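You operate a simulated robot arm through the tools that you are given. There is no shell and no other tool.

You are at the controls of a simulated two-armed robot. One attempt, no reset.

Task
Wet the scrub pad and scrub the grey smear off the tub rim.
Fine: wet it under the tub tap; pad back on the rack, tap off. What is to be rubbed or washed off counts as gone when no trace of it is left.

The check looks at the end state, three seconds after you hand in, the way a careful person would. Anything else that was tipped, shoved, dropped, spilled or broken makes it a failure.

Robot
Two 7-joint arms with two-finger grippers on one trunk, on a base that drives. Base frame: it is fixed to the floor where the robot stands at the start and does not move with it; the origin is under the middle of the robot, x ahead of it, y to its left, z up. Lengths are in m, angles in degrees, forces in N, time in s.
The left shoulder is at the start at [0.051, 0.175, 1.177], the right one opposite. With the tool pointing down near the work surface each hand reaches from about 0.1 to 0.84 m from the robot's upright axis, wherever it stands, measured 20 degrees to its own side. Places, roughly: blue tap lever [-1.9, 0.3, 1]; grey smear [-1.7, 0.7, 0.9]; plug with a stem [-1.75, 0.75, 1]; rack under the tap [-1.9, 0.5, 0.9]; scrub brush [-2, 0, 1]; scrub pad [-1.75, 0.5, 0.75]. Payload 2.94 kg a hand.
The tool frame of a hand sits at the grasp point between the pads (the TCP): z along the fingers, y along the line on which they close. The tips reach 0.03 m beyond it. The gripper opens to 0.138 m. The gripper's body begins 0.109 m behind the TCP.
Orientation is told as [roll, pitch, yaw] about the base's x, y, z axes, in that order, counted from this pose: with the fingers straight down and closing along the base's y, the tool's x points along the base's -x, its y along +y and its z along -z.

Tools
- The arms move only by the tool nudge_tool. It takes "left_plan", "right_plan" or both (then of equal length, played together; a hand with none holds still); each is one flat list of numbers, 7 for each row, row after row: the shift along the tool's x, y, z in m, then the turn, a rotation vector about the tool's x, y, z in degrees, then the opening, from 0 (shut) to 1 (fully open). In form: [tx, ty, tz, rx, ry, rz, jaw, tx, ty, tz, rx, ry, rz, jaw, ...]. A call has 1 to 20 rows; each row shifts and turns the commanded pose from where the row before left it, along the tool's axes as they then stand. Rows are played at 5 a second. More than 0.05 m and 8.6 degrees between two rows, or a gripper value outside its range, and nothing of the call is played. A pose out of reach is approached as far as the arm can. The call stops where the force on the tool passes 40 N (or 10 N more than at its start, if that is more) or the arm is blocked; 0.2 s more then pass. Each finger halts on what it meets, pressing with about 38 N; the grip force reading is that of the motor and also rises with nothing between the fingers. The clock runs only during rows and for 0.2 s after the last one: add rows that do not move to give the fingers time. The reply holds the time, the measured pose of the TCP, the force on the tool along the base axes, the opening and the grip force, in the units named above and with some noise, with the torque about the TCP (base axes, N m) and any sound that the robot's microphone picked up.
- Cameras (640 x 400 px; columns grow to the right, rows downward): "scene" is now at [0.134, -0.0047, 1.6672]; the picture's right is [-0.06, -1.00, 0.00], its down [-0.63, 0.04, -0.78] and it looks along [0.78, -0.05, -0.63] (base axes); focal length 257 px, centre (320, 200). "left" rides on the left gripper at [0.071, -0.019, -0.146] in its tool frame; the picture's right is [0.26, 0.97, 0.00], its down [-0.85, 0.23, -0.48] and it looks along [-0.46, 0.12, 0.88] (tool axes); focal length 280 px, centre (320, 200). "right" rides on the right gripper at [0.071, 0.019, -0.146] in its tool frame; the picture's right is [-0.26, 0.97, 0.00], its down [-0.85, -0.23, -0.48] and it looks along [-0.46, -0.12, 0.88] (tool axes); focal length 280 px, centre (320, 200). There is no depth. A picture from a camera that has moved, and an enlarged one, comes with that camera's place and axes in the base frame and with its lens.
- get_image(camera): a new picture of that camera. The clock stands still meanwhile.
- raise_lower(by): slides the trunk up (or, below 0, down) by that many m; the arms and the scene camera ride with it, the base frame stays. It gives what a move gives, with no picture.
- base_move(legs): drives the robot by 1 to 6 legs, each [ahead, turn to the left] in m and degrees, along the robot's own axes; the way and the turn of a leg run together, so that a leg with both is an arc; at most 1.5 m and 180 degrees a leg. The arms and the cameras ride along, it lands a little off, and it stops where it bumps. It gives what a move gives.
- head_to(pan, tilt): turns the head with the scene camera to pan (to the left, within 120 degrees either way) and tilt (down, from -29 to 69), counted from straight ahead of the robot. It gives what a move gives.
- enlarge(camera, box): a new picture of the part [left, top, right, bottom] of that camera's present view, enlarged. The clock stands still meanwhile.
- sign_off(): hands the job in; it is judged then, once.

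Places have to be worked out from the pictures, the camera data and where the tool is seen. Open the grippers and draw the arms clear of the work before you hand the job in, unless the task says otherwise.

The tools are called as name(argument=value, ...) on one line, values as JSON. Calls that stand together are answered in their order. nudge_tool: Moves the arms, as the interface text tells. Its arguments: {"type":"object","properties":{"left_plan":{"type":"array"},"right_plan":{"type":"array"}},"required":[]} The other tools are called the same way: raise_lower (by) slides the trunk up or down; base_move (legs) drives the base; head_to (pan, tilt) turns the head that bears the scene camera; get_image (camera) takes a picture; enlarge (camera, box) takes an enlarged picture of a part of a camera's view; sign_off () hands the job in.

At the start:

```text
time: 0.0
left_position: [0.5268, 0.1773, 1.1056]
left_tool_rot: [0.0, 0.0, 0.0]
left_ft_force: [0.8, 0.4, -0.7]
left_moment: [0.01, 0.0, -0.01]
left_gripper_width: 0.138
left_grasp_force: 0.0
right_position: [0.5468, -0.2197, 1.0545]
right_tool_rot: [0.0, 0.0, 0.0]
right_ft_force: [-0.5, 0.1, 0.0]
right_moment: [-0.01, -0.03, 0.0]
right_gripper_width: 0.1383
right_grasp_force: 0.0
trunk travel left (down, up): [-0.35, 0.384]
robot x, y, heading: [0.0013, -0.0038, -0.1]
head pan, tilt: [-3.6, 38.9]
```

scene: 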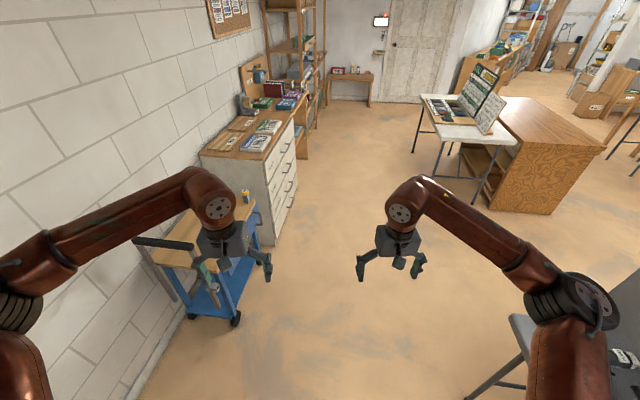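
right: 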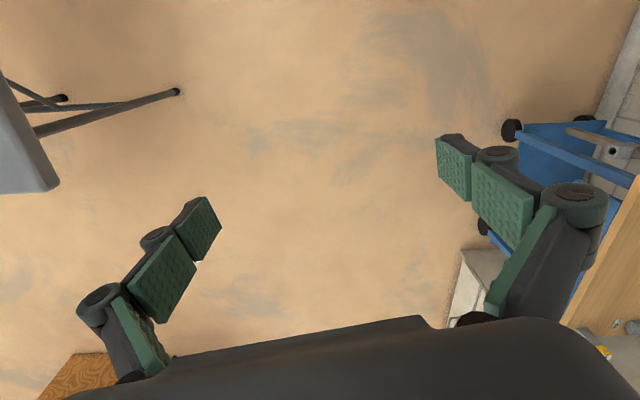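
left: 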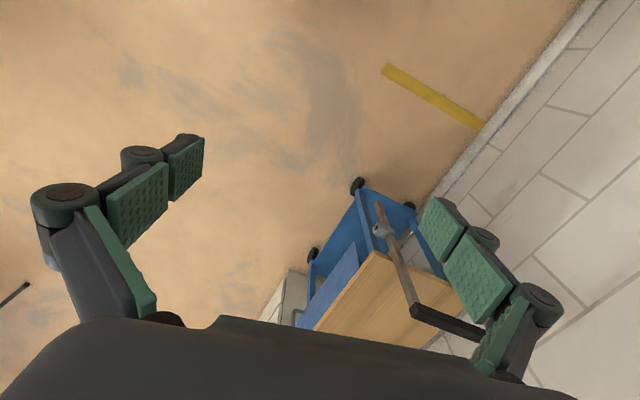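

The work lies behind the robot (around x = -1.8, y = 0.4). I turn the head left as far as it goes to look before driving.

head_to(pan=120, tilt=25)

get_image(camera="scene")

head_to(pan=-120, tilt=25)

get_image(camera="scene")

```text
time: 2.0
left_position: [0.5263, 0.1774, 1.1054]
left_tool_rot: [0.0, 0.0, 0.1]
left_ft_force: [0.1, -0.1, -0.5]
left_moment: [-0.01, 0.01, 0.0]
left_gripper_width: 0.1381
left_grasp_force: 0.1
right_position: [0.547, -0.2185, 1.0545]
right_tool_rot: [0.0, 0.0, 0.0]
right_ft_force: [0.0, -0.9, 0.3]
right_moment: [0.01, 0.01, -0.01]
right_gripper_width: 0.1379
right_grasp_force: 0.1
trunk travel left (down, up): [-0.35, 0.384]
robot x, y, heading: [0.0017, 0.0011, 0.0]
head pan, tilt: [120.0, 25.0]
```

```text
taken
camera scene: at [0.0024, 0.0805, 1.6889], right [0.87, 0.5, 0.0], down [0.21, -0.37, -0.91], along [-0.45, 0.79, -0.42], focal length 257 px, centre (320, 200)
```

scene: 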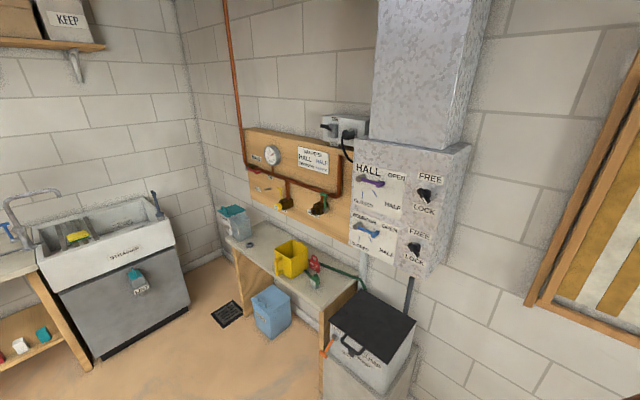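

```text
time: 5.4
left_position: [0.5278, 0.1785, 1.1065]
left_tool_rot: [0.0, 0.0, 0.1]
left_ft_force: [0.2, -0.1, -0.3]
left_moment: [0.0, 0.0, -0.02]
left_gripper_width: 0.138
left_grasp_force: 0.0
right_position: [0.5463, -0.2193, 1.0542]
right_tool_rot: [0.0, 0.1, -0.1]
right_ft_force: [-0.3, 0.5, 0.1]
right_moment: [-0.04, 0.01, -0.05]
right_gripper_width: 0.1379
right_grasp_force: 0.1
trunk travel left (down, up): [-0.35, 0.384]
robot x, y, heading: [-0.0003, -0.0029, 0.4]
head pan, tilt: [-120.0, 25.0]
```

```text
taken
camera scene: at [0.0024, -0.0792, 1.6889], right [-0.87, 0.5, 0.0], down [0.21, 0.37, -0.91], along [-0.45, -0.79, -0.42], focal length 257 px, centre (320, 200)
```

scene: 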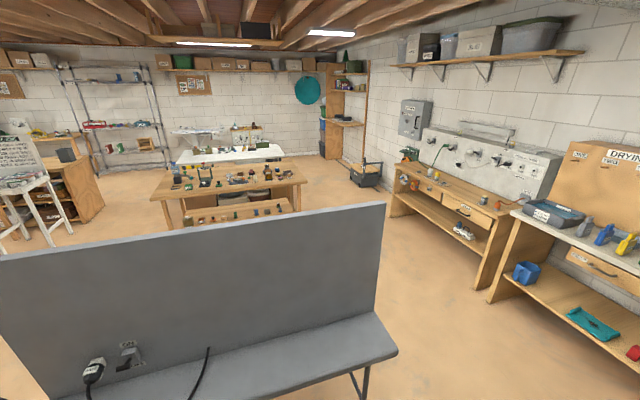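

The tub is behind-left; near me stand a cart and chest on the left and a bench with a grey panel on the right. I check clearances at both sides before turning.

head_to(pan=75, tilt=45)

get_image(camera="scene")

head_to(pan=-75, tilt=45)

get_image(camera="scene")

head_to(pan=120, tilt=60)

get_image(camera="scene")

```text
time: 8.3
left_position: [0.5264, 0.1771, 1.1055]
left_tool_rot: [0.0, 0.0, 0.0]
left_ft_force: [-0.3, -0.3, -0.2]
left_moment: [0.02, -0.02, -0.01]
left_gripper_width: 0.1381
left_grasp_force: 0.1
right_position: [0.5469, -0.2191, 1.0524]
right_tool_rot: [0.0, 0.0, -0.1]
right_ft_force: [0.5, 0.1, 1.1]
right_moment: [0.0, 0.01, -0.02]
right_gripper_width: 0.1383
right_grasp_force: 0.1
trunk travel left (down, up): [-0.35, 0.384]
robot x, y, heading: [-0.0012, 0.0002, -0.1]
head pan, tilt: [75.0, 45.0]
```

```text
taken
camera scene: at [0.0695, 0.0792, 1.6583], right [0.97, -0.26, 0.0], down [-0.18, -0.68, -0.71], along [0.18, 0.68, -0.71], focal length 257 px, centre (320, 200)
```

scene: 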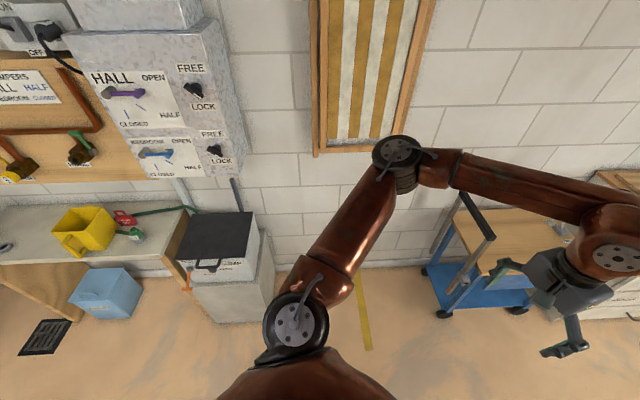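

```text
time: 10.7
left_position: [0.5275, 0.1773, 1.1063]
left_tool_rot: [-0.1, 0.0, 0.2]
left_ft_force: [0.7, 0.4, 0.5]
left_moment: [0.02, 0.01, 0.0]
left_gripper_width: 0.1381
left_grasp_force: 0.1
right_position: [0.546, -0.2185, 1.0542]
right_tool_rot: [0.0, 0.0, 0.0]
right_ft_force: [0.5, 0.0, 0.0]
right_moment: [0.01, -0.01, -0.03]
right_gripper_width: 0.1381
right_grasp_force: 0.1
trunk travel left (down, up): [-0.35, 0.384]
robot x, y, heading: [-0.0024, -0.0005, -0.0]
head pan, tilt: [-75.0, 45.0]
```

```text
taken
camera scene: at [0.0695, -0.0779, 1.6583], right [-0.97, -0.26, 0.0], down [-0.18, 0.68, -0.71], along [0.18, -0.68, -0.71], focal length 257 px, centre (320, 200)
```

scene: 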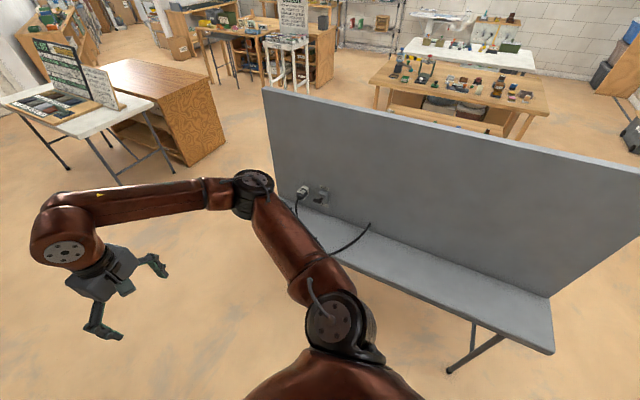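

```text
time: 13.5
left_position: [0.5277, 0.1779, 1.1061]
left_tool_rot: [-0.1, 0.0, 0.2]
left_ft_force: [0.2, 0.5, 0.4]
left_moment: [0.01, 0.02, 0.02]
left_gripper_width: 0.1381
left_grasp_force: 0.1
right_position: [0.5464, -0.2184, 1.0541]
right_tool_rot: [0.0, 0.0, 0.0]
right_ft_force: [0.2, 0.1, -0.3]
right_moment: [-0.02, 0.0, -0.01]
right_gripper_width: 0.1379
right_grasp_force: 0.1
trunk travel left (down, up): [-0.35, 0.384]
robot x, y, heading: [-0.0031, 0.003, -0.2]
head pan, tilt: [120.0, 60.0]
```

```text
taken
camera scene: at [0.0151, 0.0584, 1.6388], right [0.87, 0.5, 0.0], down [0.43, -0.75, -0.5], along [-0.25, 0.43, -0.87], focal length 257 px, centre (320, 200)
```

scene: 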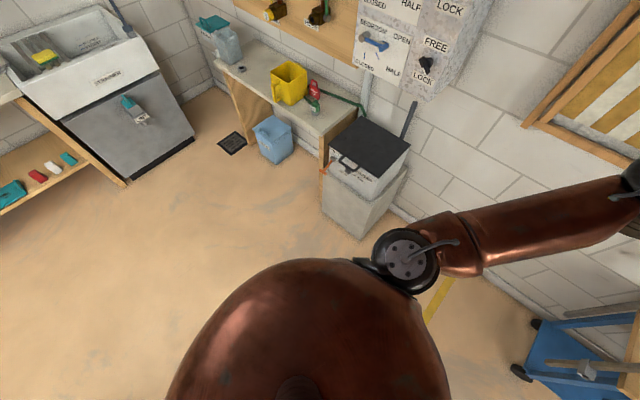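

The surroundings leave little room for the elbows here (panel at y ≈ -0.86), so I raise the trunk a bit and back up to the open floor in front of the tub before turning.

raise_lower(by=0.12)

base_move(legs=[[-0.9, 0]])

head_to(pan=110, tilt=45)

get_image(camera="scene")

```text
time: 15.0
left_position: [0.5275, 0.1781, 1.2246]
left_tool_rot: [0.1, 0.1, 0.0]
left_ft_force: [0.7, -0.4, -0.2]
left_moment: [0.0, 0.03, -0.01]
left_gripper_width: 0.1381
left_grasp_force: 0.1
right_position: [0.5463, -0.2191, 1.1725]
right_tool_rot: [0.0, 0.1, 0.0]
right_ft_force: [0.2, 0.3, -0.6]
right_moment: [0.03, 0.03, 0.03]
right_gripper_width: 0.1381
right_grasp_force: 0.0
trunk travel left (down, up): [-0.47, 0.264]
robot x, y, heading: [0.0014, -0.0044, 0.0]
head pan, tilt: [120.0, 60.0]
```

```text
time: 19.8
left_position: [-0.3742, 0.1774, 1.2274]
left_tool_rot: [0.1, 0.0, 0.1]
left_ft_force: [-0.6, -0.6, 0.7]
left_moment: [-0.02, -0.02, 0.01]
left_gripper_width: 0.1379
left_grasp_force: 0.2
right_position: [-0.3535, -0.219, 1.1743]
right_tool_rot: [0.0, 0.0, 0.1]
right_ft_force: [-0.2, -0.6, -0.3]
right_moment: [-0.01, -0.01, -0.02]
right_gripper_width: 0.1384
right_grasp_force: 0.1
trunk travel left (down, up): [-0.47, 0.264]
robot x, y, heading: [-0.8995, 0.0009, -0.1]
head pan, tilt: [120.0, 60.0]
```

```text
time: 20.5
left_position: [-0.3728, 0.1767, 1.2268]
left_tool_rot: [-0.1, -0.1, 0.0]
left_ft_force: [-0.2, -0.2, -0.3]
left_moment: [-0.01, -0.01, -0.01]
left_gripper_width: 0.138
left_grasp_force: 0.0
right_position: [-0.3528, -0.2186, 1.1731]
right_tool_rot: [0.0, 0.1, 0.1]
right_ft_force: [0.4, -0.6, -0.5]
right_moment: [-0.03, -0.02, 0.0]
right_gripper_width: 0.1381
right_grasp_force: 0.1
trunk travel left (down, up): [-0.47, 0.264]
robot x, y, heading: [-0.8964, -0.0024, 0.4]
head pan, tilt: [110.0, 45.0]
```

```text
taken
camera scene: at [-0.9244, 0.0766, 1.7785], right [0.94, 0.34, 0.0], down [0.24, -0.66, -0.71], along [-0.24, 0.66, -0.71], focal length 257 px, centre (320, 200)
```

scene: 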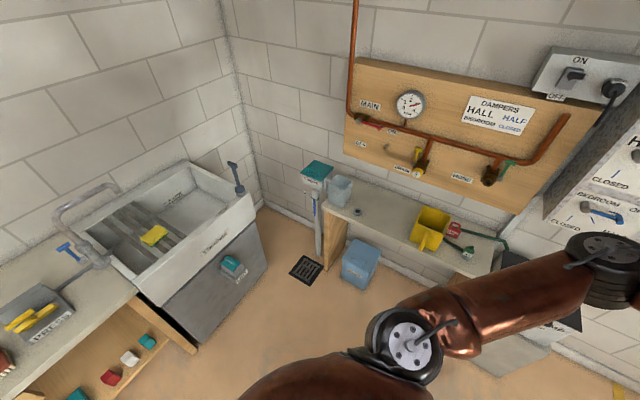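

Room here is fine (side wall is at y ≈ 1.45, tub front near x ≈ -1.5). I turn left 90, drive 0.4 m toward +y and turn another 90 to face the tub.

base_move(legs=[[0, 90], [0.4, 0], [0, 90]])

head_to(pan=0, tilt=45)

get_image(camera="scene")

```text
time: 30.7
left_position: [-1.4256, 0.217, 1.2263]
left_tool_rot: [0.0, 0.0, -179.7]
left_ft_force: [-0.4, -0.2, 0.3]
left_moment: [0.0, 0.02, 0.01]
left_gripper_width: 0.1383
left_grasp_force: 0.1
right_position: [-1.4483, 0.6126, 1.1738]
right_tool_rot: [0.0, 0.1, -179.6]
right_ft_force: [0.4, -0.1, 0.1]
right_moment: [0.02, 0.0, -0.03]
right_gripper_width: 0.1383
right_grasp_force: 0.1
trunk travel left (down, up): [-0.47, 0.264]
robot x, y, heading: [-0.9039, 0.3974, -179.7]
head pan, tilt: [110.0, 45.0]
```

```text
time: 32.5
left_position: [-1.4278, 0.2176, 1.2259]
left_tool_rot: [0.0, 0.0, -179.6]
left_ft_force: [0.4, 0.5, -1.4]
left_moment: [0.03, 0.0, 0.03]
left_gripper_width: 0.138
left_grasp_force: 0.1
right_position: [-1.4481, 0.6144, 1.1743]
right_tool_rot: [0.0, 0.0, -179.6]
right_ft_force: [0.3, 0.0, -0.3]
right_moment: [-0.02, 0.02, 0.01]
right_gripper_width: 0.1382
right_grasp_force: 0.1
trunk travel left (down, up): [-0.47, 0.264]
robot x, y, heading: [-0.8988, 0.3958, -179.5]
head pan, tilt: [0.0, 45.0]
```

```text
taken
camera scene: at [-0.9838, 0.3982, 1.7785], right [-0.01, 1.0, 0.0], down [0.71, 0.0, -0.71], along [-0.71, -0.01, -0.71], focal length 257 px, centre (320, 200)
```

scene: 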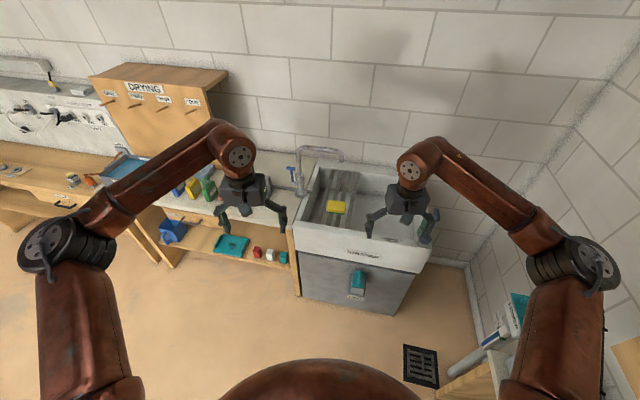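

The robot faces the tub now. I zoom in on the tub area for detail.

enlarge(camera="scene", box=[270, 130, 460, 270])

get_image(camera="right")

get_image(camera="left")

```text
2.86 times, centred on (365, 200) of scene
camera zoom: at [-0.9838, 0.3982, 1.7785], right [-0.01, 1.0, 0.0], down [0.71, 0.0, -0.71], along [-0.71, -0.01, -0.71], focal length 734 px, centre (191, 200)
```

zoom: 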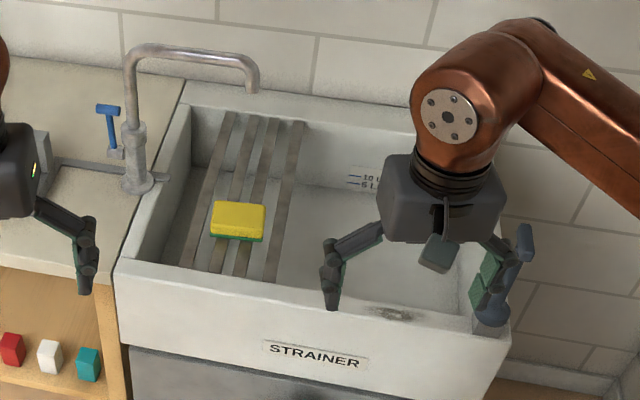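

```text
taken
camera right: at [-1.3768, 0.5947, 1.3194], right [-0.26, -0.97, 0.0], down [-0.85, 0.22, 0.48], along [-0.46, 0.12, -0.88], focal length 280 px, centre (320, 200)
```

right: 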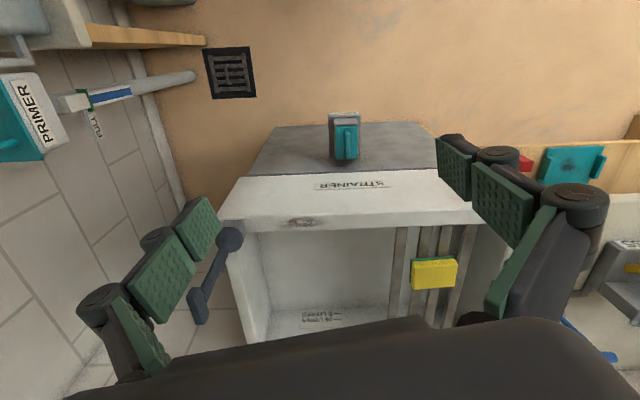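

```text
taken
camera left: at [-1.356, 0.2373, 1.3719], right [0.27, -0.96, 0.0], down [-0.85, -0.24, 0.48], along [-0.46, -0.13, -0.88], focal length 280 px, centre (320, 200)
```

left: 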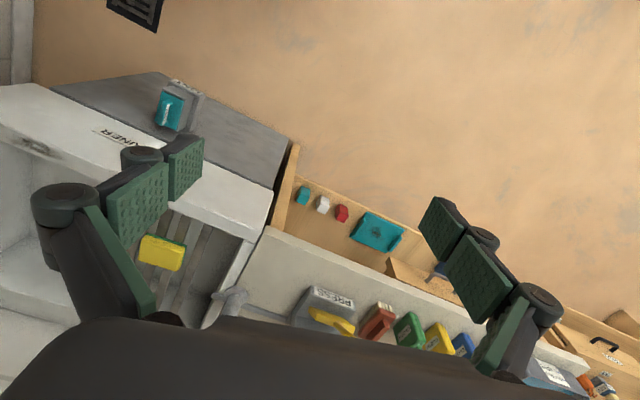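

Triangulated from the three cameras: smear ≈ (-1.645, 0.696, 0.883), pad ≈ (-1.84, 0.467, 0.875), tap lever top ≈ (-1.97, 0.243, 1.0), spout tip ≈ (-1.9, 0.48, 1.1). I need to be closer, so I drive ahead 0.25 m.

base_move(legs=[[0.25, 0]])

head_to(pan=0, tilt=55)

get_image(camera="scene")

get_image(camera="right")

get_image(camera="left")

```text
time: 34.4
left_position: [-1.6721, 0.2166, 1.2296]
left_tool_rot: [-0.1, -0.4, -179.6]
left_ft_force: [0.4, 0.3, 0.9]
left_moment: [-0.03, 0.13, 0.03]
left_gripper_width: 0.138
left_grasp_force: 0.0
right_position: [-1.695, 0.6122, 1.1784]
right_tool_rot: [0.0, -0.3, -179.6]
right_ft_force: [1.4, -0.7, 0.7]
right_moment: [-0.03, 0.09, 0.01]
right_gripper_width: 0.1379
right_grasp_force: 0.0
trunk travel left (down, up): [-0.47, 0.264]
robot x, y, heading: [-1.152, 0.3992, -179.5]
head pan, tilt: [0.0, 45.0]
```

```text
time: 35.1
left_position: [-1.6787, 0.2155, 1.2264]
left_tool_rot: [0.1, 0.0, -179.5]
left_ft_force: [-0.7, 0.3, -0.7]
left_moment: [-0.01, -0.07, 0.01]
left_gripper_width: 0.1379
left_grasp_force: 0.0
right_position: [-1.7015, 0.6124, 1.1747]
right_tool_rot: [0.1, 0.0, -179.7]
right_ft_force: [-1.1, 0.8, 0.1]
right_moment: [0.01, -0.02, 0.0]
right_gripper_width: 0.1379
right_grasp_force: 0.2
trunk travel left (down, up): [-0.47, 0.264]
robot x, y, heading: [-1.1528, 0.3967, -179.6]
head pan, tilt: [0.0, 55.0]
```

```text
taken
camera scene: at [-1.2292, 0.3968, 1.765], right [-0.01, 1.0, 0.0], down [0.82, 0.01, -0.57], along [-0.57, 0.0, -0.82], focal length 257 px, centre (320, 200)
```

scene: 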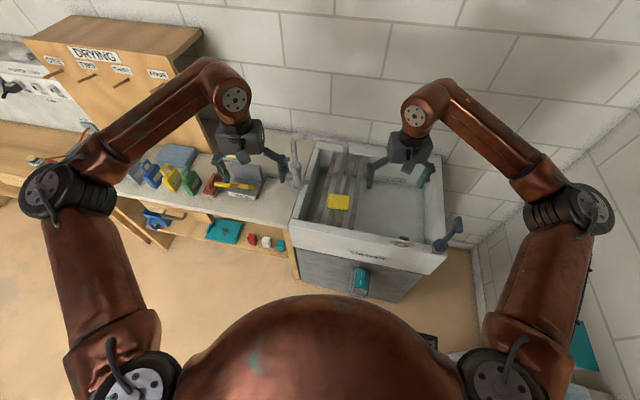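

```text
taken
camera right: at [-1.6288, 0.5936, 1.3199], right [-0.26, -0.97, 0.0], down [-0.85, 0.23, 0.48], along [-0.46, 0.12, -0.88], focal length 280 px, centre (320, 200)
```

right: 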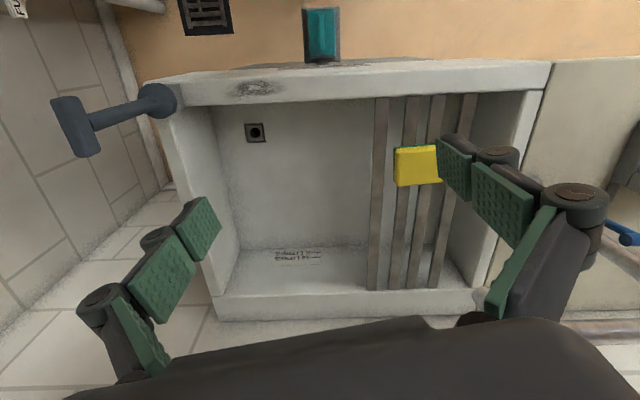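

```text
taken
camera left: at [-1.6079, 0.2357, 1.3725], right [0.27, -0.96, 0.0], down [-0.85, -0.24, 0.48], along [-0.46, -0.13, -0.88], focal length 280 px, centre (320, 200)
```

left: 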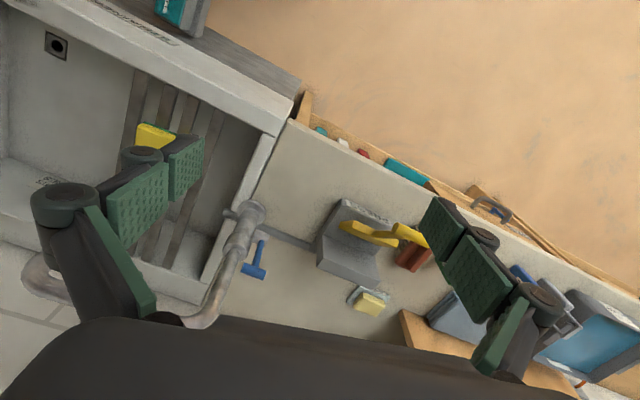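

The pad, smear, rack, plug (on the right front rim corner) and lever are all visible. I zoom in on the tap lever and on the pad/smear.

enlarge(camera="left", box=[180, 170, 340, 320])

enlarge(camera="right", box=[140, 50, 300, 150])

enlarge(camera="right", box=[360, 90, 520, 190])

enlarge(camera="scene", box=[270, 110, 400, 230])

```text
2.67 times, centred on (260, 245) of left
camera zoom: at [-1.6079, 0.2357, 1.3725], right [0.27, -0.96, 0.0], down [-0.85, -0.24, 0.48], along [-0.46, -0.13, -0.88], focal length 748 px, centre (480, 80)
```

zoom: 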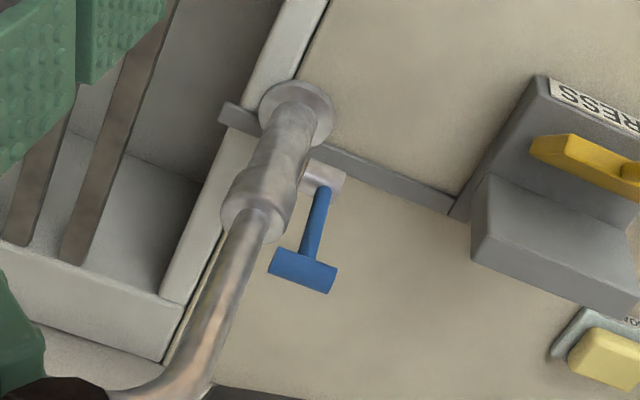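

```text
4.00 times, centred on (220, 100) of right
camera zoom: at [-1.6288, 0.5936, 1.3199], right [-0.26, -0.97, 0.0], down [-0.85, 0.23, 0.48], along [-0.46, 0.12, -0.88], focal length 1122 px, centre (720, 600)
```

zoom: 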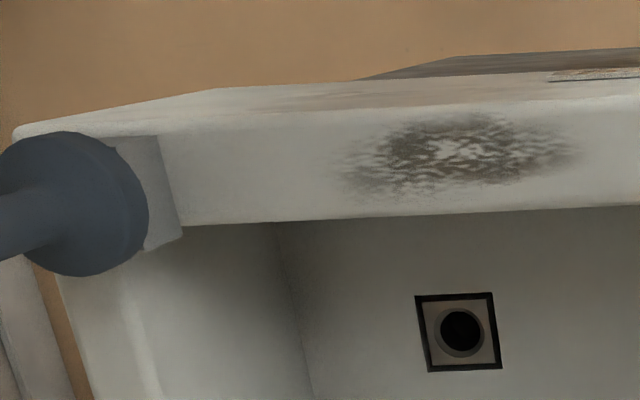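

```text
4.00 times, centred on (440, 140) of right
camera zoom: at [-1.6288, 0.5936, 1.3199], right [-0.26, -0.97, 0.0], down [-0.85, 0.23, 0.48], along [-0.46, 0.12, -0.88], focal length 1122 px, centre (-160, 440)
```

zoom: 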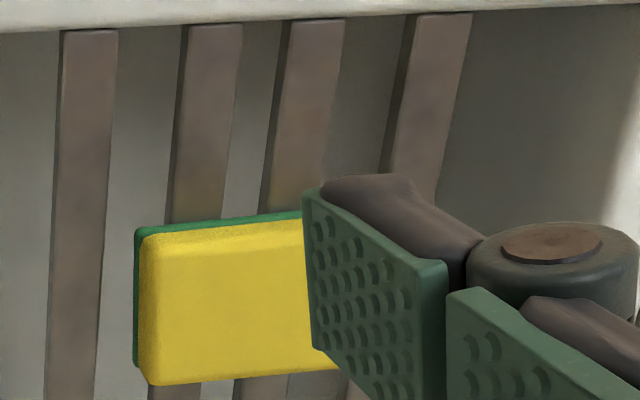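

```text
3.33 times, centred on (335, 170) of scene
camera zoom: at [-1.2292, 0.3968, 1.765], right [-0.01, 1.0, 0.0], down [0.82, 0.01, -0.57], along [-0.57, 0.0, -0.82], focal length 856 px, centre (270, 300)
```

zoom: 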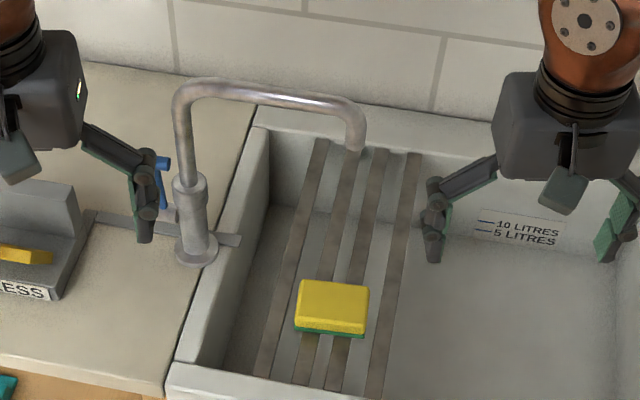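

The tub (and rack, pad) is yawed about 11° to the room axes, and the spout hangs about 5 cm behind the pad, so I'll lean the right hand back while grasping. First I pull the left hand back toward the robot for a clear view of the lever.

nudge_tool(left_plan=[0.04, 0, 0, 0, 0, 0, 1, 0.04, 0, 0, 0, 0, 0, 1, 0.04, 0, 0, 0, 0, 0, 1, 0.03, 0, 0, 0, 0, 0, 0.5])

enlarge(camera="scene", box=[260, 110, 390, 230])

enlarge(camera="left", box=[150, 180, 400, 336])

```text
time: 36.1
left_position: [-1.527, 0.2169, 1.2254]
left_tool_rot: [-0.1, 0.0, -179.6]
left_ft_force: [-0.4, 0.2, -0.2]
left_moment: [0.01, 0.0, 0.01]
left_gripper_width: 0.1034
left_grasp_force: 0.6
right_position: [-1.699, 0.6131, 1.1748]
right_tool_rot: [0.0, -0.1, -179.5]
right_ft_force: [0.3, -0.8, 1.1]
right_moment: [-0.01, 0.03, 0.0]
right_gripper_width: 0.1382
right_grasp_force: 0.0
trunk travel left (down, up): [-0.47, 0.264]
robot x, y, heading: [-1.151, 0.3957, -179.5]
head pan, tilt: [0.0, 55.0]
```

```text
3.33 times, centred on (325, 170) of scene
camera zoom: at [-1.227, 0.3967, 1.7651], right [-0.01, 1.0, 0.0], down [0.82, 0.01, -0.57], along [-0.57, 0.0, -0.82], focal length 856 px, centre (303, 300)
```

zoom: 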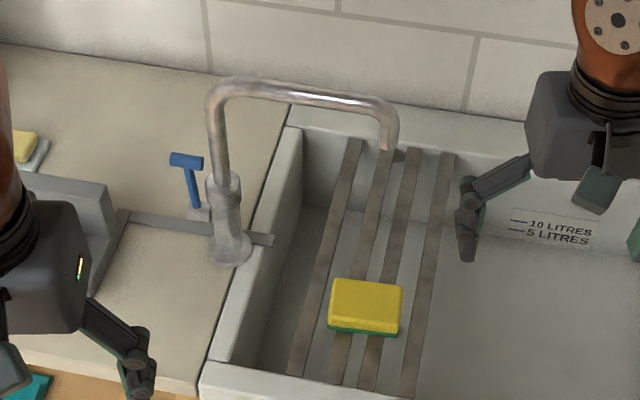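

```text
2.56 times, centred on (275, 258) of left
camera zoom: at [-1.4556, 0.2369, 1.3715], right [0.27, -0.96, 0.0], down [-0.85, -0.24, 0.48], along [-0.46, -0.13, -0.88], focal length 718 px, centre (435, 52)
```

zoom: 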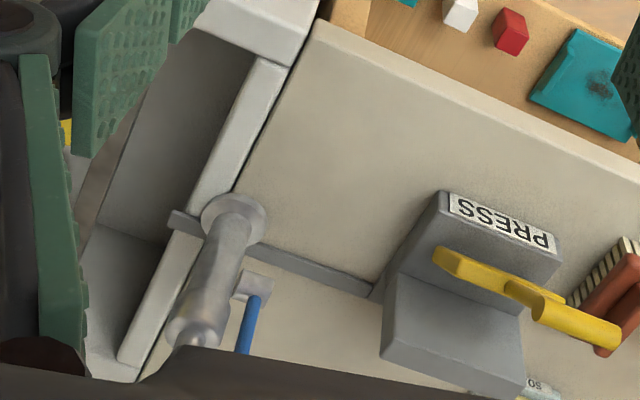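

The lever stands nearly upright at the tap's left side (T-bar ≈ (-1.965, 0.254, 1.0), pivot ≈ (-1.937, 0.255, 0.94)). Now I lean and yaw the open right hand (yaw 11° to match the pad, 30° lean so the wrist stays clear of the spout).

nudge_tool(right_plan=[0, 0, 0, 0, 0, 5.5, 1, 0, 0, 0, 0, 0, 5.5, 1, 0, 0, 0, 0, -7.5, 0, 1, 0, 0, 0, 0, -7.5, 0, 1, 0, 0, 0, 0, -7.5, 0, 1, 0, 0, 0, 0, -7.5, 0, 1, 0, 0, 0, 0, 0, 0, 1])

get_image(camera="right")

get_image(camera="scene")

```text
time: 37.7
left_position: [-1.5262, 0.2169, 1.2246]
left_tool_rot: [0.0, -0.1, -179.6]
left_ft_force: [0.0, 0.7, -0.6]
left_moment: [0.03, -0.02, -0.01]
left_gripper_width: 0.0688
left_grasp_force: 0.1
right_position: [-1.7003, 0.613, 1.1751]
right_tool_rot: [0.0, -30.1, 169.3]
right_ft_force: [-0.4, 0.3, -0.3]
right_moment: [0.02, -0.02, 0.03]
right_gripper_width: 0.1379
right_grasp_force: 0.1
trunk travel left (down, up): [-0.47, 0.264]
robot x, y, heading: [-1.1554, 0.3979, -179.5]
head pan, tilt: [0.0, 55.0]
```

```text
taken
camera right: at [-1.5706, 0.5688, 1.2652], right [-0.4, -0.91, 0.13], down [-0.44, 0.32, 0.84], along [-0.8, 0.28, -0.53], focal length 280 px, centre (320, 200)
```

right: 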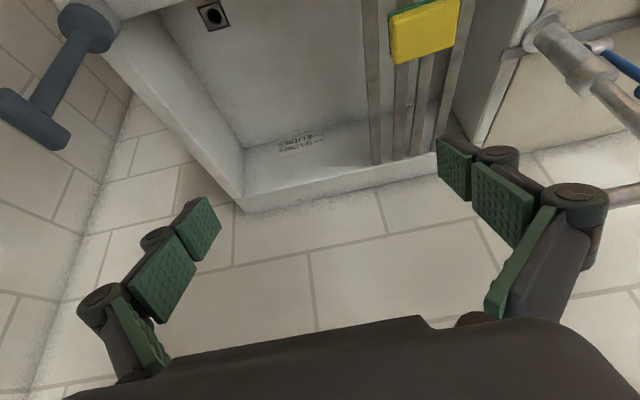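

```text
taken
camera scene: at [-1.2276, 0.3968, 1.765], right [-0.01, 1.0, 0.0], down [0.82, 0.01, -0.57], along [-0.57, 0.0, -0.82], focal length 257 px, centre (320, 200)
```

scene: 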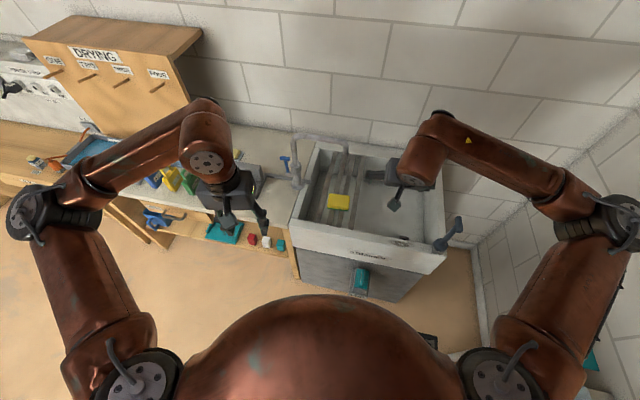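

Refined: pad top centre ≈ (-1.827, 0.472, 0.897), yaw ≈ 11°, matching the hand. I move the open right hand to about 12 cm above the pad.

nudge_tool(right_plan=[0, 0.0325, 0.0358, 0, 0, 0, 1, 0, 0.0325, 0.0358, 0, 0, 0, 1, 0, 0.0325, 0.0358, 0, 0, 0, 1, 0, 0.0325, 0.0358, 0, 0, 0, 1, 0, 0.0325, 0.0358, 0, 0, 0, 1, 0, 0, 0, 0, 0, 0, 1])

get_image(camera="right")

enlarge(camera="scene", box=[260, 110, 420, 230])

get_image(camera="left")

```text
time: 39.1
left_position: [-1.5262, 0.2183, 1.2257]
left_tool_rot: [-0.1, -0.1, -179.7]
left_ft_force: [0.2, -0.9, -0.5]
left_moment: [-0.02, 0.02, 0.01]
left_gripper_width: 0.0688
left_grasp_force: 0.1
right_position: [-1.8181, 0.4707, 1.0192]
right_tool_rot: [0.1, -30.1, 169.4]
right_ft_force: [0.0, -0.3, 0.2]
right_moment: [0.0, 0.04, 0.0]
right_gripper_width: 0.1379
right_grasp_force: 0.1
trunk travel left (down, up): [-0.47, 0.264]
robot x, y, heading: [-1.1488, 0.3943, -179.8]
head pan, tilt: [0.0, 55.0]
```

```text
taken
camera right: at [-1.689, 0.4267, 1.1108], right [-0.4, -0.91, 0.13], down [-0.44, 0.32, 0.84], along [-0.8, 0.28, -0.53], focal length 280 px, centre (320, 200)
```

right: 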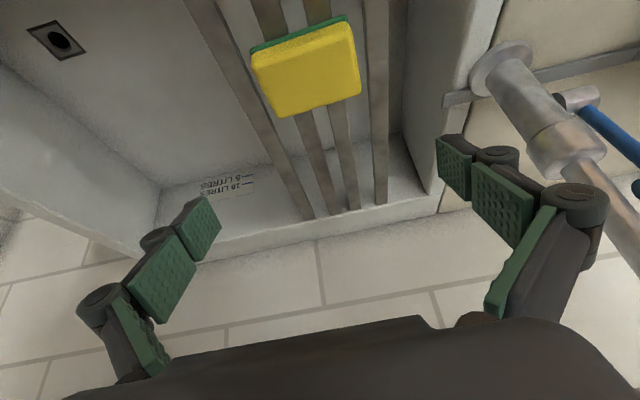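

```text
3.33 times, centred on (340, 170) of scene
camera zoom: at [-1.2261, 0.3977, 1.7652], right [-0.01, 1.0, 0.0], down [0.82, 0.0, -0.57], along [-0.57, 0.0, -0.82], focal length 856 px, centre (253, 300)
```

zoom: 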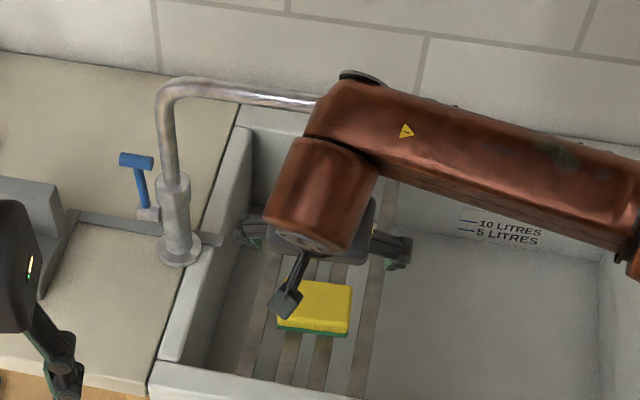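

```text
taken
camera left: at [-1.4554, 0.2378, 1.3719], right [0.27, -0.96, 0.0], down [-0.85, -0.24, 0.48], along [-0.46, -0.13, -0.88], focal length 280 px, centre (320, 200)
```

left: 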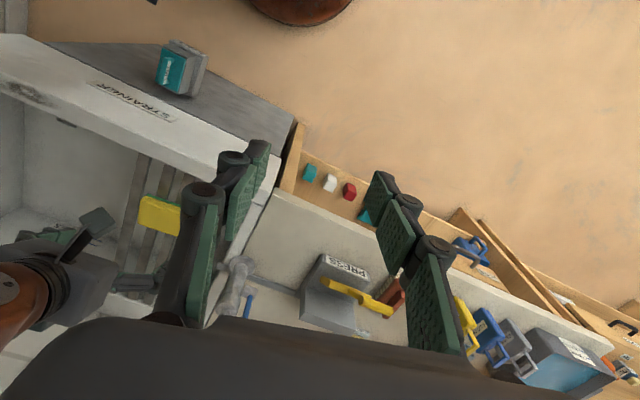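

The hand is over the pad with even margins (pad centre ≈ (-1.828, 0.468)). I descend straight down to grasp height, keeping the fingers open.

nudge_tool(right_plan=[0.0144, 0.001, 0.0249, 0, 0, 0, 1, 0.0144, 0.001, 0.0249, 0, 0, 0, 1, 0.0144, 0.001, 0.0249, 0, 0, 0, 1, 0.0144, 0.001, 0.0249, 0, 0, 0, 1, 0, 0, 0, 0, 0, 0, 1])

get_image(camera="right")

enlarge(camera="left", box=[0, 120, 240, 340])

enlarge(camera="scene", box=[260, 110, 420, 230])

```text
time: 40.3
left_position: [-1.5269, 0.2165, 1.2272]
left_tool_rot: [-0.1, 0.0, -179.6]
left_ft_force: [0.9, 0.5, -0.7]
left_moment: [0.01, 0.01, 0.0]
left_gripper_width: 0.0691
left_grasp_force: 0.2
right_position: [-1.8173, 0.4656, 0.9034]
right_tool_rot: [0.1, -30.1, 169.3]
right_ft_force: [0.2, -1.0, -0.2]
right_moment: [0.0, -0.03, -0.01]
right_gripper_width: 0.1381
right_grasp_force: 0.1
trunk travel left (down, up): [-0.47, 0.264]
robot x, y, heading: [-1.1546, 0.3991, -179.7]
head pan, tilt: [0.0, 55.0]
```

```text
taken
camera right: at [-1.6884, 0.4219, 0.9946], right [-0.4, -0.91, 0.13], down [-0.45, 0.32, 0.84], along [-0.8, 0.28, -0.53], focal length 280 px, centre (320, 200)
```

right: 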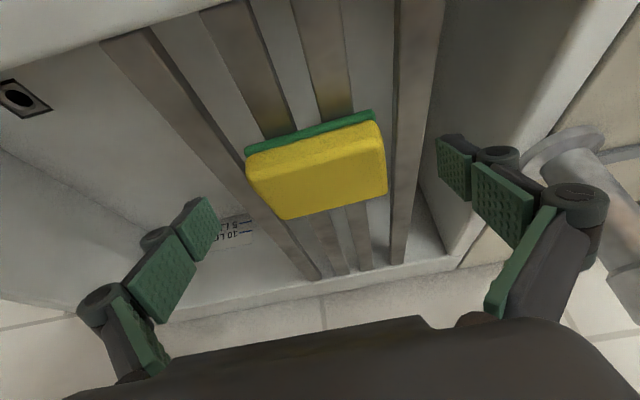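

```text
1.82 times, centred on (120, 230) of left
camera zoom: at [-1.4558, 0.2368, 1.3717], right [0.27, -0.96, 0.0], down [-0.85, -0.24, 0.48], along [-0.46, -0.13, -0.88], focal length 510 px, centre (684, 146)
```

zoom: 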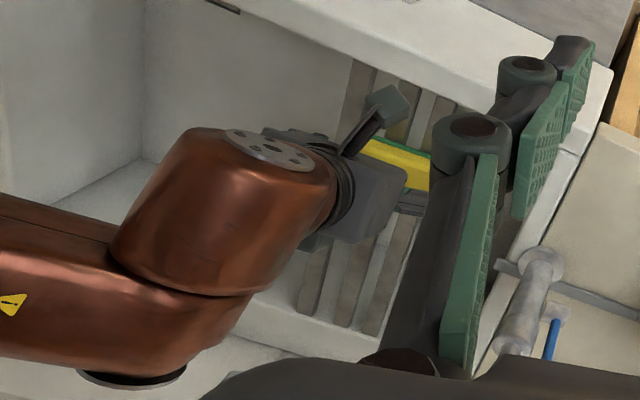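

```text
3.33 times, centred on (340, 170) of scene
camera zoom: at [-1.2267, 0.3965, 1.7651], right [-0.01, 1.0, 0.0], down [0.82, 0.01, -0.57], along [-0.57, 0.0, -0.82], focal length 856 px, centre (253, 300)
```

zoom: 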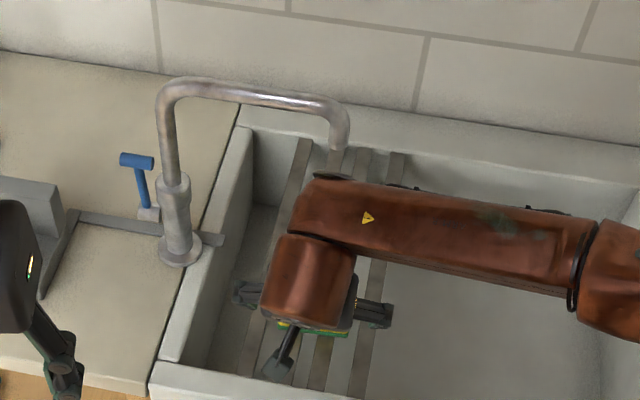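

The fingers straddle the pad with no contact. I close the right gripper on it.

nudge_tool(right_plan=[0, 0, 0, 0, 0, 0, 0.6, 0, 0, 0, 0, 0, 0, 0.4, 0, 0, 0, 0, 0, 0, 0.2, 0, 0, 0, 0, 0, 0, 0.2, 0, 0, 0, 0, 0, 0, 0.2, 0, 0, 0, 0, 0, 0, 0.2])

get_image(camera="right")

```text
time: 41.7
left_position: [-1.5282, 0.2175, 1.2253]
left_tool_rot: [0.0, -0.1, -179.5]
left_ft_force: [-0.2, 0.9, 0.1]
left_moment: [0.0, 0.02, 0.01]
left_gripper_width: 0.0689
left_grasp_force: 0.1
right_position: [-1.8177, 0.4653, 0.9051]
right_tool_rot: [0.0, -30.1, 169.3]
right_ft_force: [-0.3, 0.1, 2.5]
right_moment: [0.07, -0.04, 0.02]
right_gripper_width: 0.0886
right_grasp_force: 37.5
trunk travel left (down, up): [-0.47, 0.264]
robot x, y, heading: [-1.1557, 0.3966, -179.9]
head pan, tilt: [0.0, 55.0]
```

```text
taken
camera right: at [-1.6884, 0.422, 0.9951], right [-0.4, -0.91, 0.13], down [-0.44, 0.32, 0.84], along [-0.8, 0.28, -0.53], focal length 280 px, centre (320, 200)
```

right: 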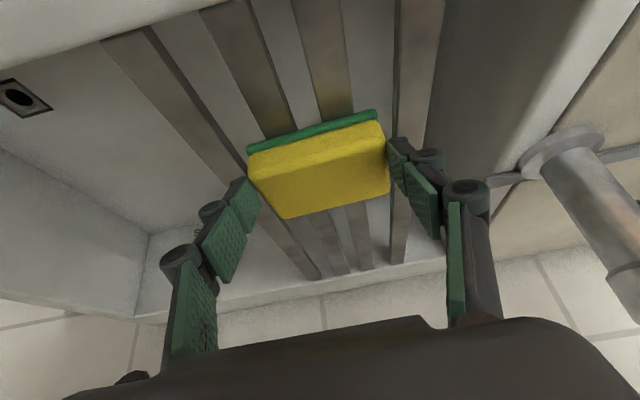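

The pad is gripped (width 0.0886 m, 37.5 N). I lift it straight up 5 cm and check it comes along.

nudge_tool(right_plan=[-0.005, 0, -0.00865, 0, 0, 0, 0.2, -0.01, 0, -0.0173, 0, 0, 0, 0.2, -0.01, 0, -0.0173, 0, 0, 0, 0.2, 0, 0, 0, 0, 0, 0, 0.2])

get_image(camera="right")

enlarge(camera="scene", box=[260, 110, 420, 230])

```text
time: 42.7
left_position: [-1.5274, 0.2171, 1.225]
left_tool_rot: [-0.2, 0.0, -179.6]
left_ft_force: [0.5, -0.6, -0.8]
left_moment: [-0.04, 0.0, 0.0]
left_gripper_width: 0.0691
left_grasp_force: 0.0
right_position: [-1.8175, 0.4666, 0.955]
right_tool_rot: [0.1, -30.1, 169.4]
right_ft_force: [-0.9, 0.8, -1.0]
right_moment: [0.0, -0.03, 0.03]
right_gripper_width: 0.0886
right_grasp_force: 38.5
trunk travel left (down, up): [-0.47, 0.264]
robot x, y, heading: [-1.1559, 0.3974, -179.7]
head pan, tilt: [0.0, 55.0]
```

```text
taken
camera right: at [-1.6885, 0.4215, 1.0457], right [-0.4, -0.91, 0.13], down [-0.45, 0.32, 0.84], along [-0.8, 0.28, -0.53], focal length 280 px, centre (320, 200)
```

right: 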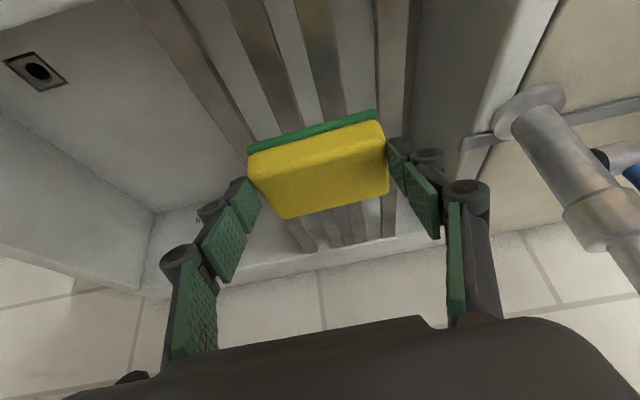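

```text
3.33 times, centred on (340, 170) of scene
camera zoom: at [-1.2274, 0.3966, 1.765], right [-0.01, 1.0, 0.0], down [0.82, 0.01, -0.57], along [-0.57, 0.0, -0.82], focal length 856 px, centre (253, 300)
```

zoom: 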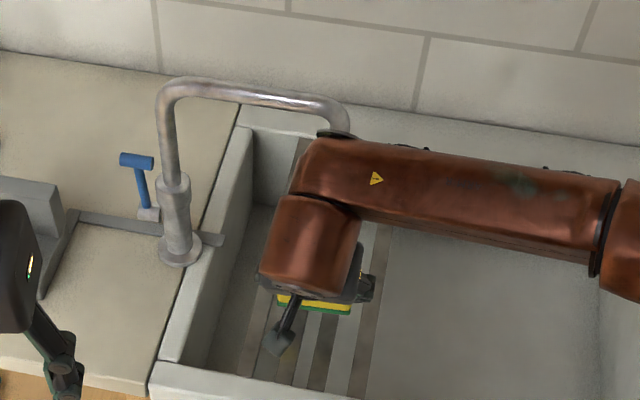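

The pad is in hand. I lean the hand back another 20° (to clear the spout) and shift the pad under the spout at about (-1.87, 0.484).

nudge_tool(right_plan=[0, 0, 0, 0, -6.7, 0, 0.2, 0, 0, 0, 0, -6.7, 0, 0.2, 0, 0, 0, 0, -6.7, 0, 0.2, -0.0105, -0.0038, 0.0164, 0, 0, 0, 0.2, -0.0105, -0.0038, 0.0164, 0, 0, 0, 0.2, 0, 0, 0, 0, 0, 0, 0.2])

get_image(camera="right")

enlarge(camera="scene", box=[260, 110, 420, 230])

get_image(camera="left")

```text
time: 44.1
left_position: [-1.5267, 0.2176, 1.2256]
left_tool_rot: [0.0, -0.1, -179.6]
left_ft_force: [-0.8, -0.1, 0.1]
left_moment: [0.0, 0.01, 0.02]
left_gripper_width: 0.0689
left_grasp_force: 0.1
right_position: [-1.8561, 0.4797, 0.9496]
right_tool_rot: [0.0, -50.3, 169.4]
right_ft_force: [-1.0, -0.3, -0.8]
right_moment: [0.01, -0.02, -0.02]
right_gripper_width: 0.0886
right_grasp_force: 38.1
trunk travel left (down, up): [-0.47, 0.264]
robot x, y, heading: [-1.1553, 0.395, -179.7]
head pan, tilt: [0.0, 55.0]
```

```text
taken
camera right: at [-1.7031, 0.4315, 0.9889], right [-0.34, -0.92, 0.2], down [-0.13, 0.26, 0.96], along [-0.93, 0.3, -0.21], focal length 280 px, centre (320, 200)
```

right: 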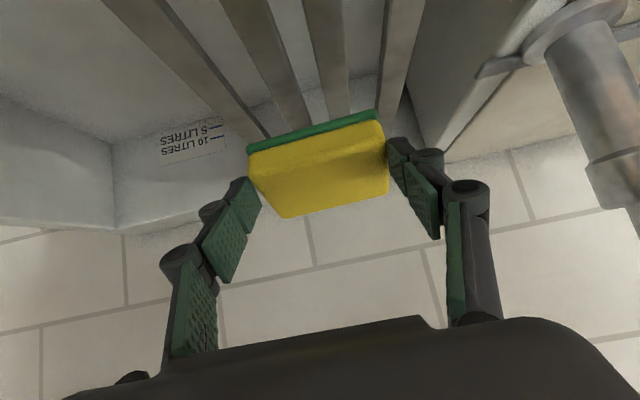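

```text
3.33 times, centred on (340, 170) of scene
camera zoom: at [-1.2269, 0.3963, 1.7651], right [-0.01, 1.0, 0.0], down [0.82, 0.01, -0.57], along [-0.57, 0.0, -0.82], focal length 856 px, centre (253, 300)
```

zoom: 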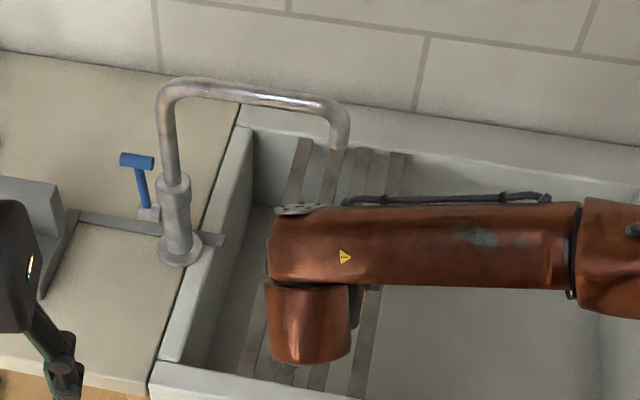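

```text
taken
camera left: at [-1.4559, 0.2367, 1.3716], right [0.27, -0.96, 0.0], down [-0.85, -0.24, 0.48], along [-0.46, -0.13, -0.88], focal length 280 px, centre (320, 200)
```

left: 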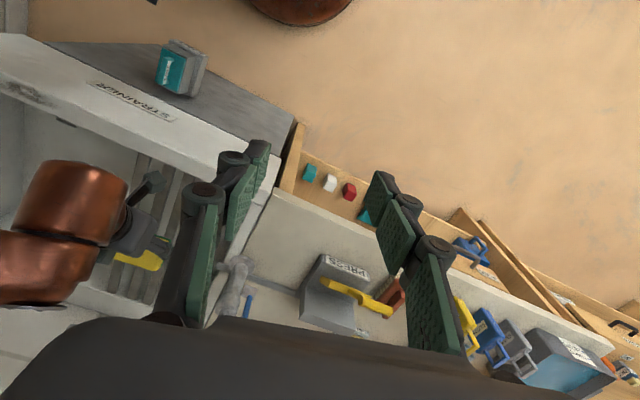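

The pad now sits under the spout. Next I orient the left hand (closed, turned 90° so its body is thin beside the tap, leaning back 30° and left 22°) while still well away from the lever.

nudge_tool(left_plan=[0, 0, 0, 0, 0, 8.2, 0.3, 0, 0, 0, 0, 0, 8.2, 0, 0, 0, 0, 0, 0, 8.2, 0, 0, 0, 0, 0, 0, 8.2, 0, 0, 0, 0, 0, 0, 8.2, 0, 0, 0, 0, 0, 0, 8.2, 0, 0, 0, 0, 0, 0, 8.2, 0, 0, 0, 0, 0, 0, 8.2, 0, 0, 0, 0, 0, 0, 8.2, 0, 0, 0, 0, 0, 0, 8.2, 0, 0, 0, 0, 0, 0, 8.2, 0, 0, 0, 0, -7.5, 0, 0, 0, 0, 0, 0, -7.5, 0, 0, 0, 0, 0, 0, -7.5, 0, 0, 0, 0, 0, 0, -7.5, 0, 0, 0, 0, 0, 0, 0, -7.3, 0, 0, 0, 0, 0, 0, -7.3, 0, 0, 0, 0, 0, 0, -7.3, 0, 0, 0, 0, 0, 0, 0, 0, 0])

get_image(camera="scene")

get_image(camera="left")

```text
time: 48.1
left_position: [-1.4551, 0.2709, 1.2563]
left_tool_rot: [26.9, -13.1, 83.9]
left_ft_force: [0.4, 0.1, -0.2]
left_moment: [0.08, 0.02, -0.05]
left_gripper_width: 0.0
left_grasp_force: 29.0
left hand out of reach, approached as far as the arm can: row 9, 10, 11, 15, 16, 17, 18
right_position: [-1.8552, 0.4773, 0.9505]
right_tool_rot: [-0.2, -50.2, 169.6]
right_ft_force: [0.0, 0.0, -0.8]
right_moment: [0.03, 0.0, -0.03]
right_gripper_width: 0.0886
right_grasp_force: 38.0
trunk travel left (down, up): [-0.47, 0.264]
robot x, y, heading: [-1.1568, 0.3955, -179.5]
head pan, tilt: [0.0, 55.0]
```

```text
taken
camera scene: at [-1.2273, 0.3937, 1.7651], right [-0.01, 1.0, 0.0], down [0.82, 0.01, -0.57], along [-0.57, 0.0, -0.82], focal length 257 px, centre (320, 200)
```

scene: 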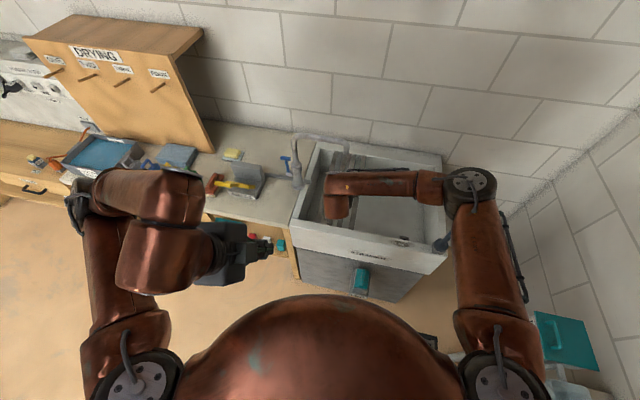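

```text
taken
camera left: at [-1.3827, 0.1667, 1.3585], right [-0.89, -0.26, 0.37], down [0.08, 0.7, 0.71], along [-0.44, 0.66, -0.6], focal length 280 px, centre (320, 200)
```

left: 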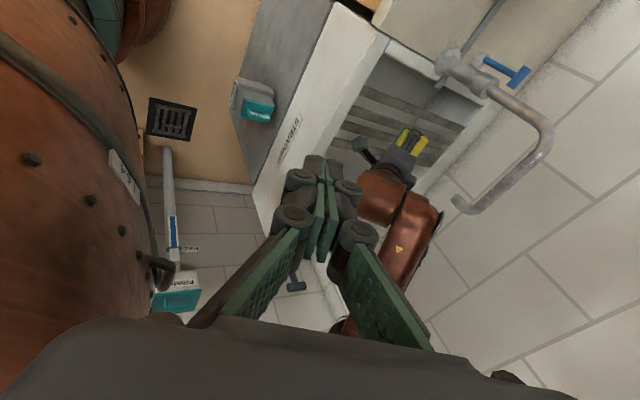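

The left hand hit a reach limit close to the body, but this view shows the spout tip and pad well. I zoom in to check the pad is under the spout.

enlarge(camera="left", box=[380, 30, 580, 230])

enlarge(camera="scene", box=[280, 120, 400, 200])

```text
2.00 times, centred on (480, 130) of left
camera zoom: at [-1.3827, 0.1667, 1.3585], right [-0.89, -0.26, 0.37], down [0.08, 0.7, 0.71], along [-0.44, 0.66, -0.6], focal length 561 px, centre (0, 340)
```

zoom: 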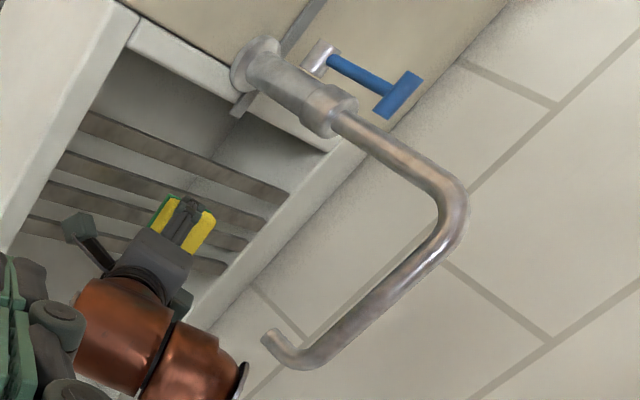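

```text
5.00 times, centred on (340, 160) of scene
camera zoom: at [-1.2273, 0.3937, 1.7651], right [-0.01, 1.0, 0.0], down [0.82, 0.01, -0.57], along [-0.57, 0.0, -0.82], focal length 1284 px, centre (220, 400)
```

zoom: 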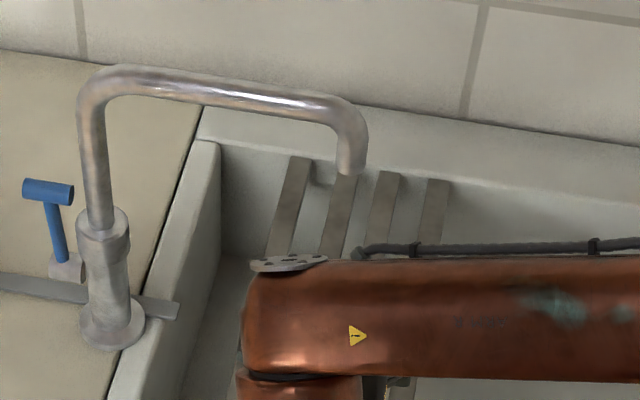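

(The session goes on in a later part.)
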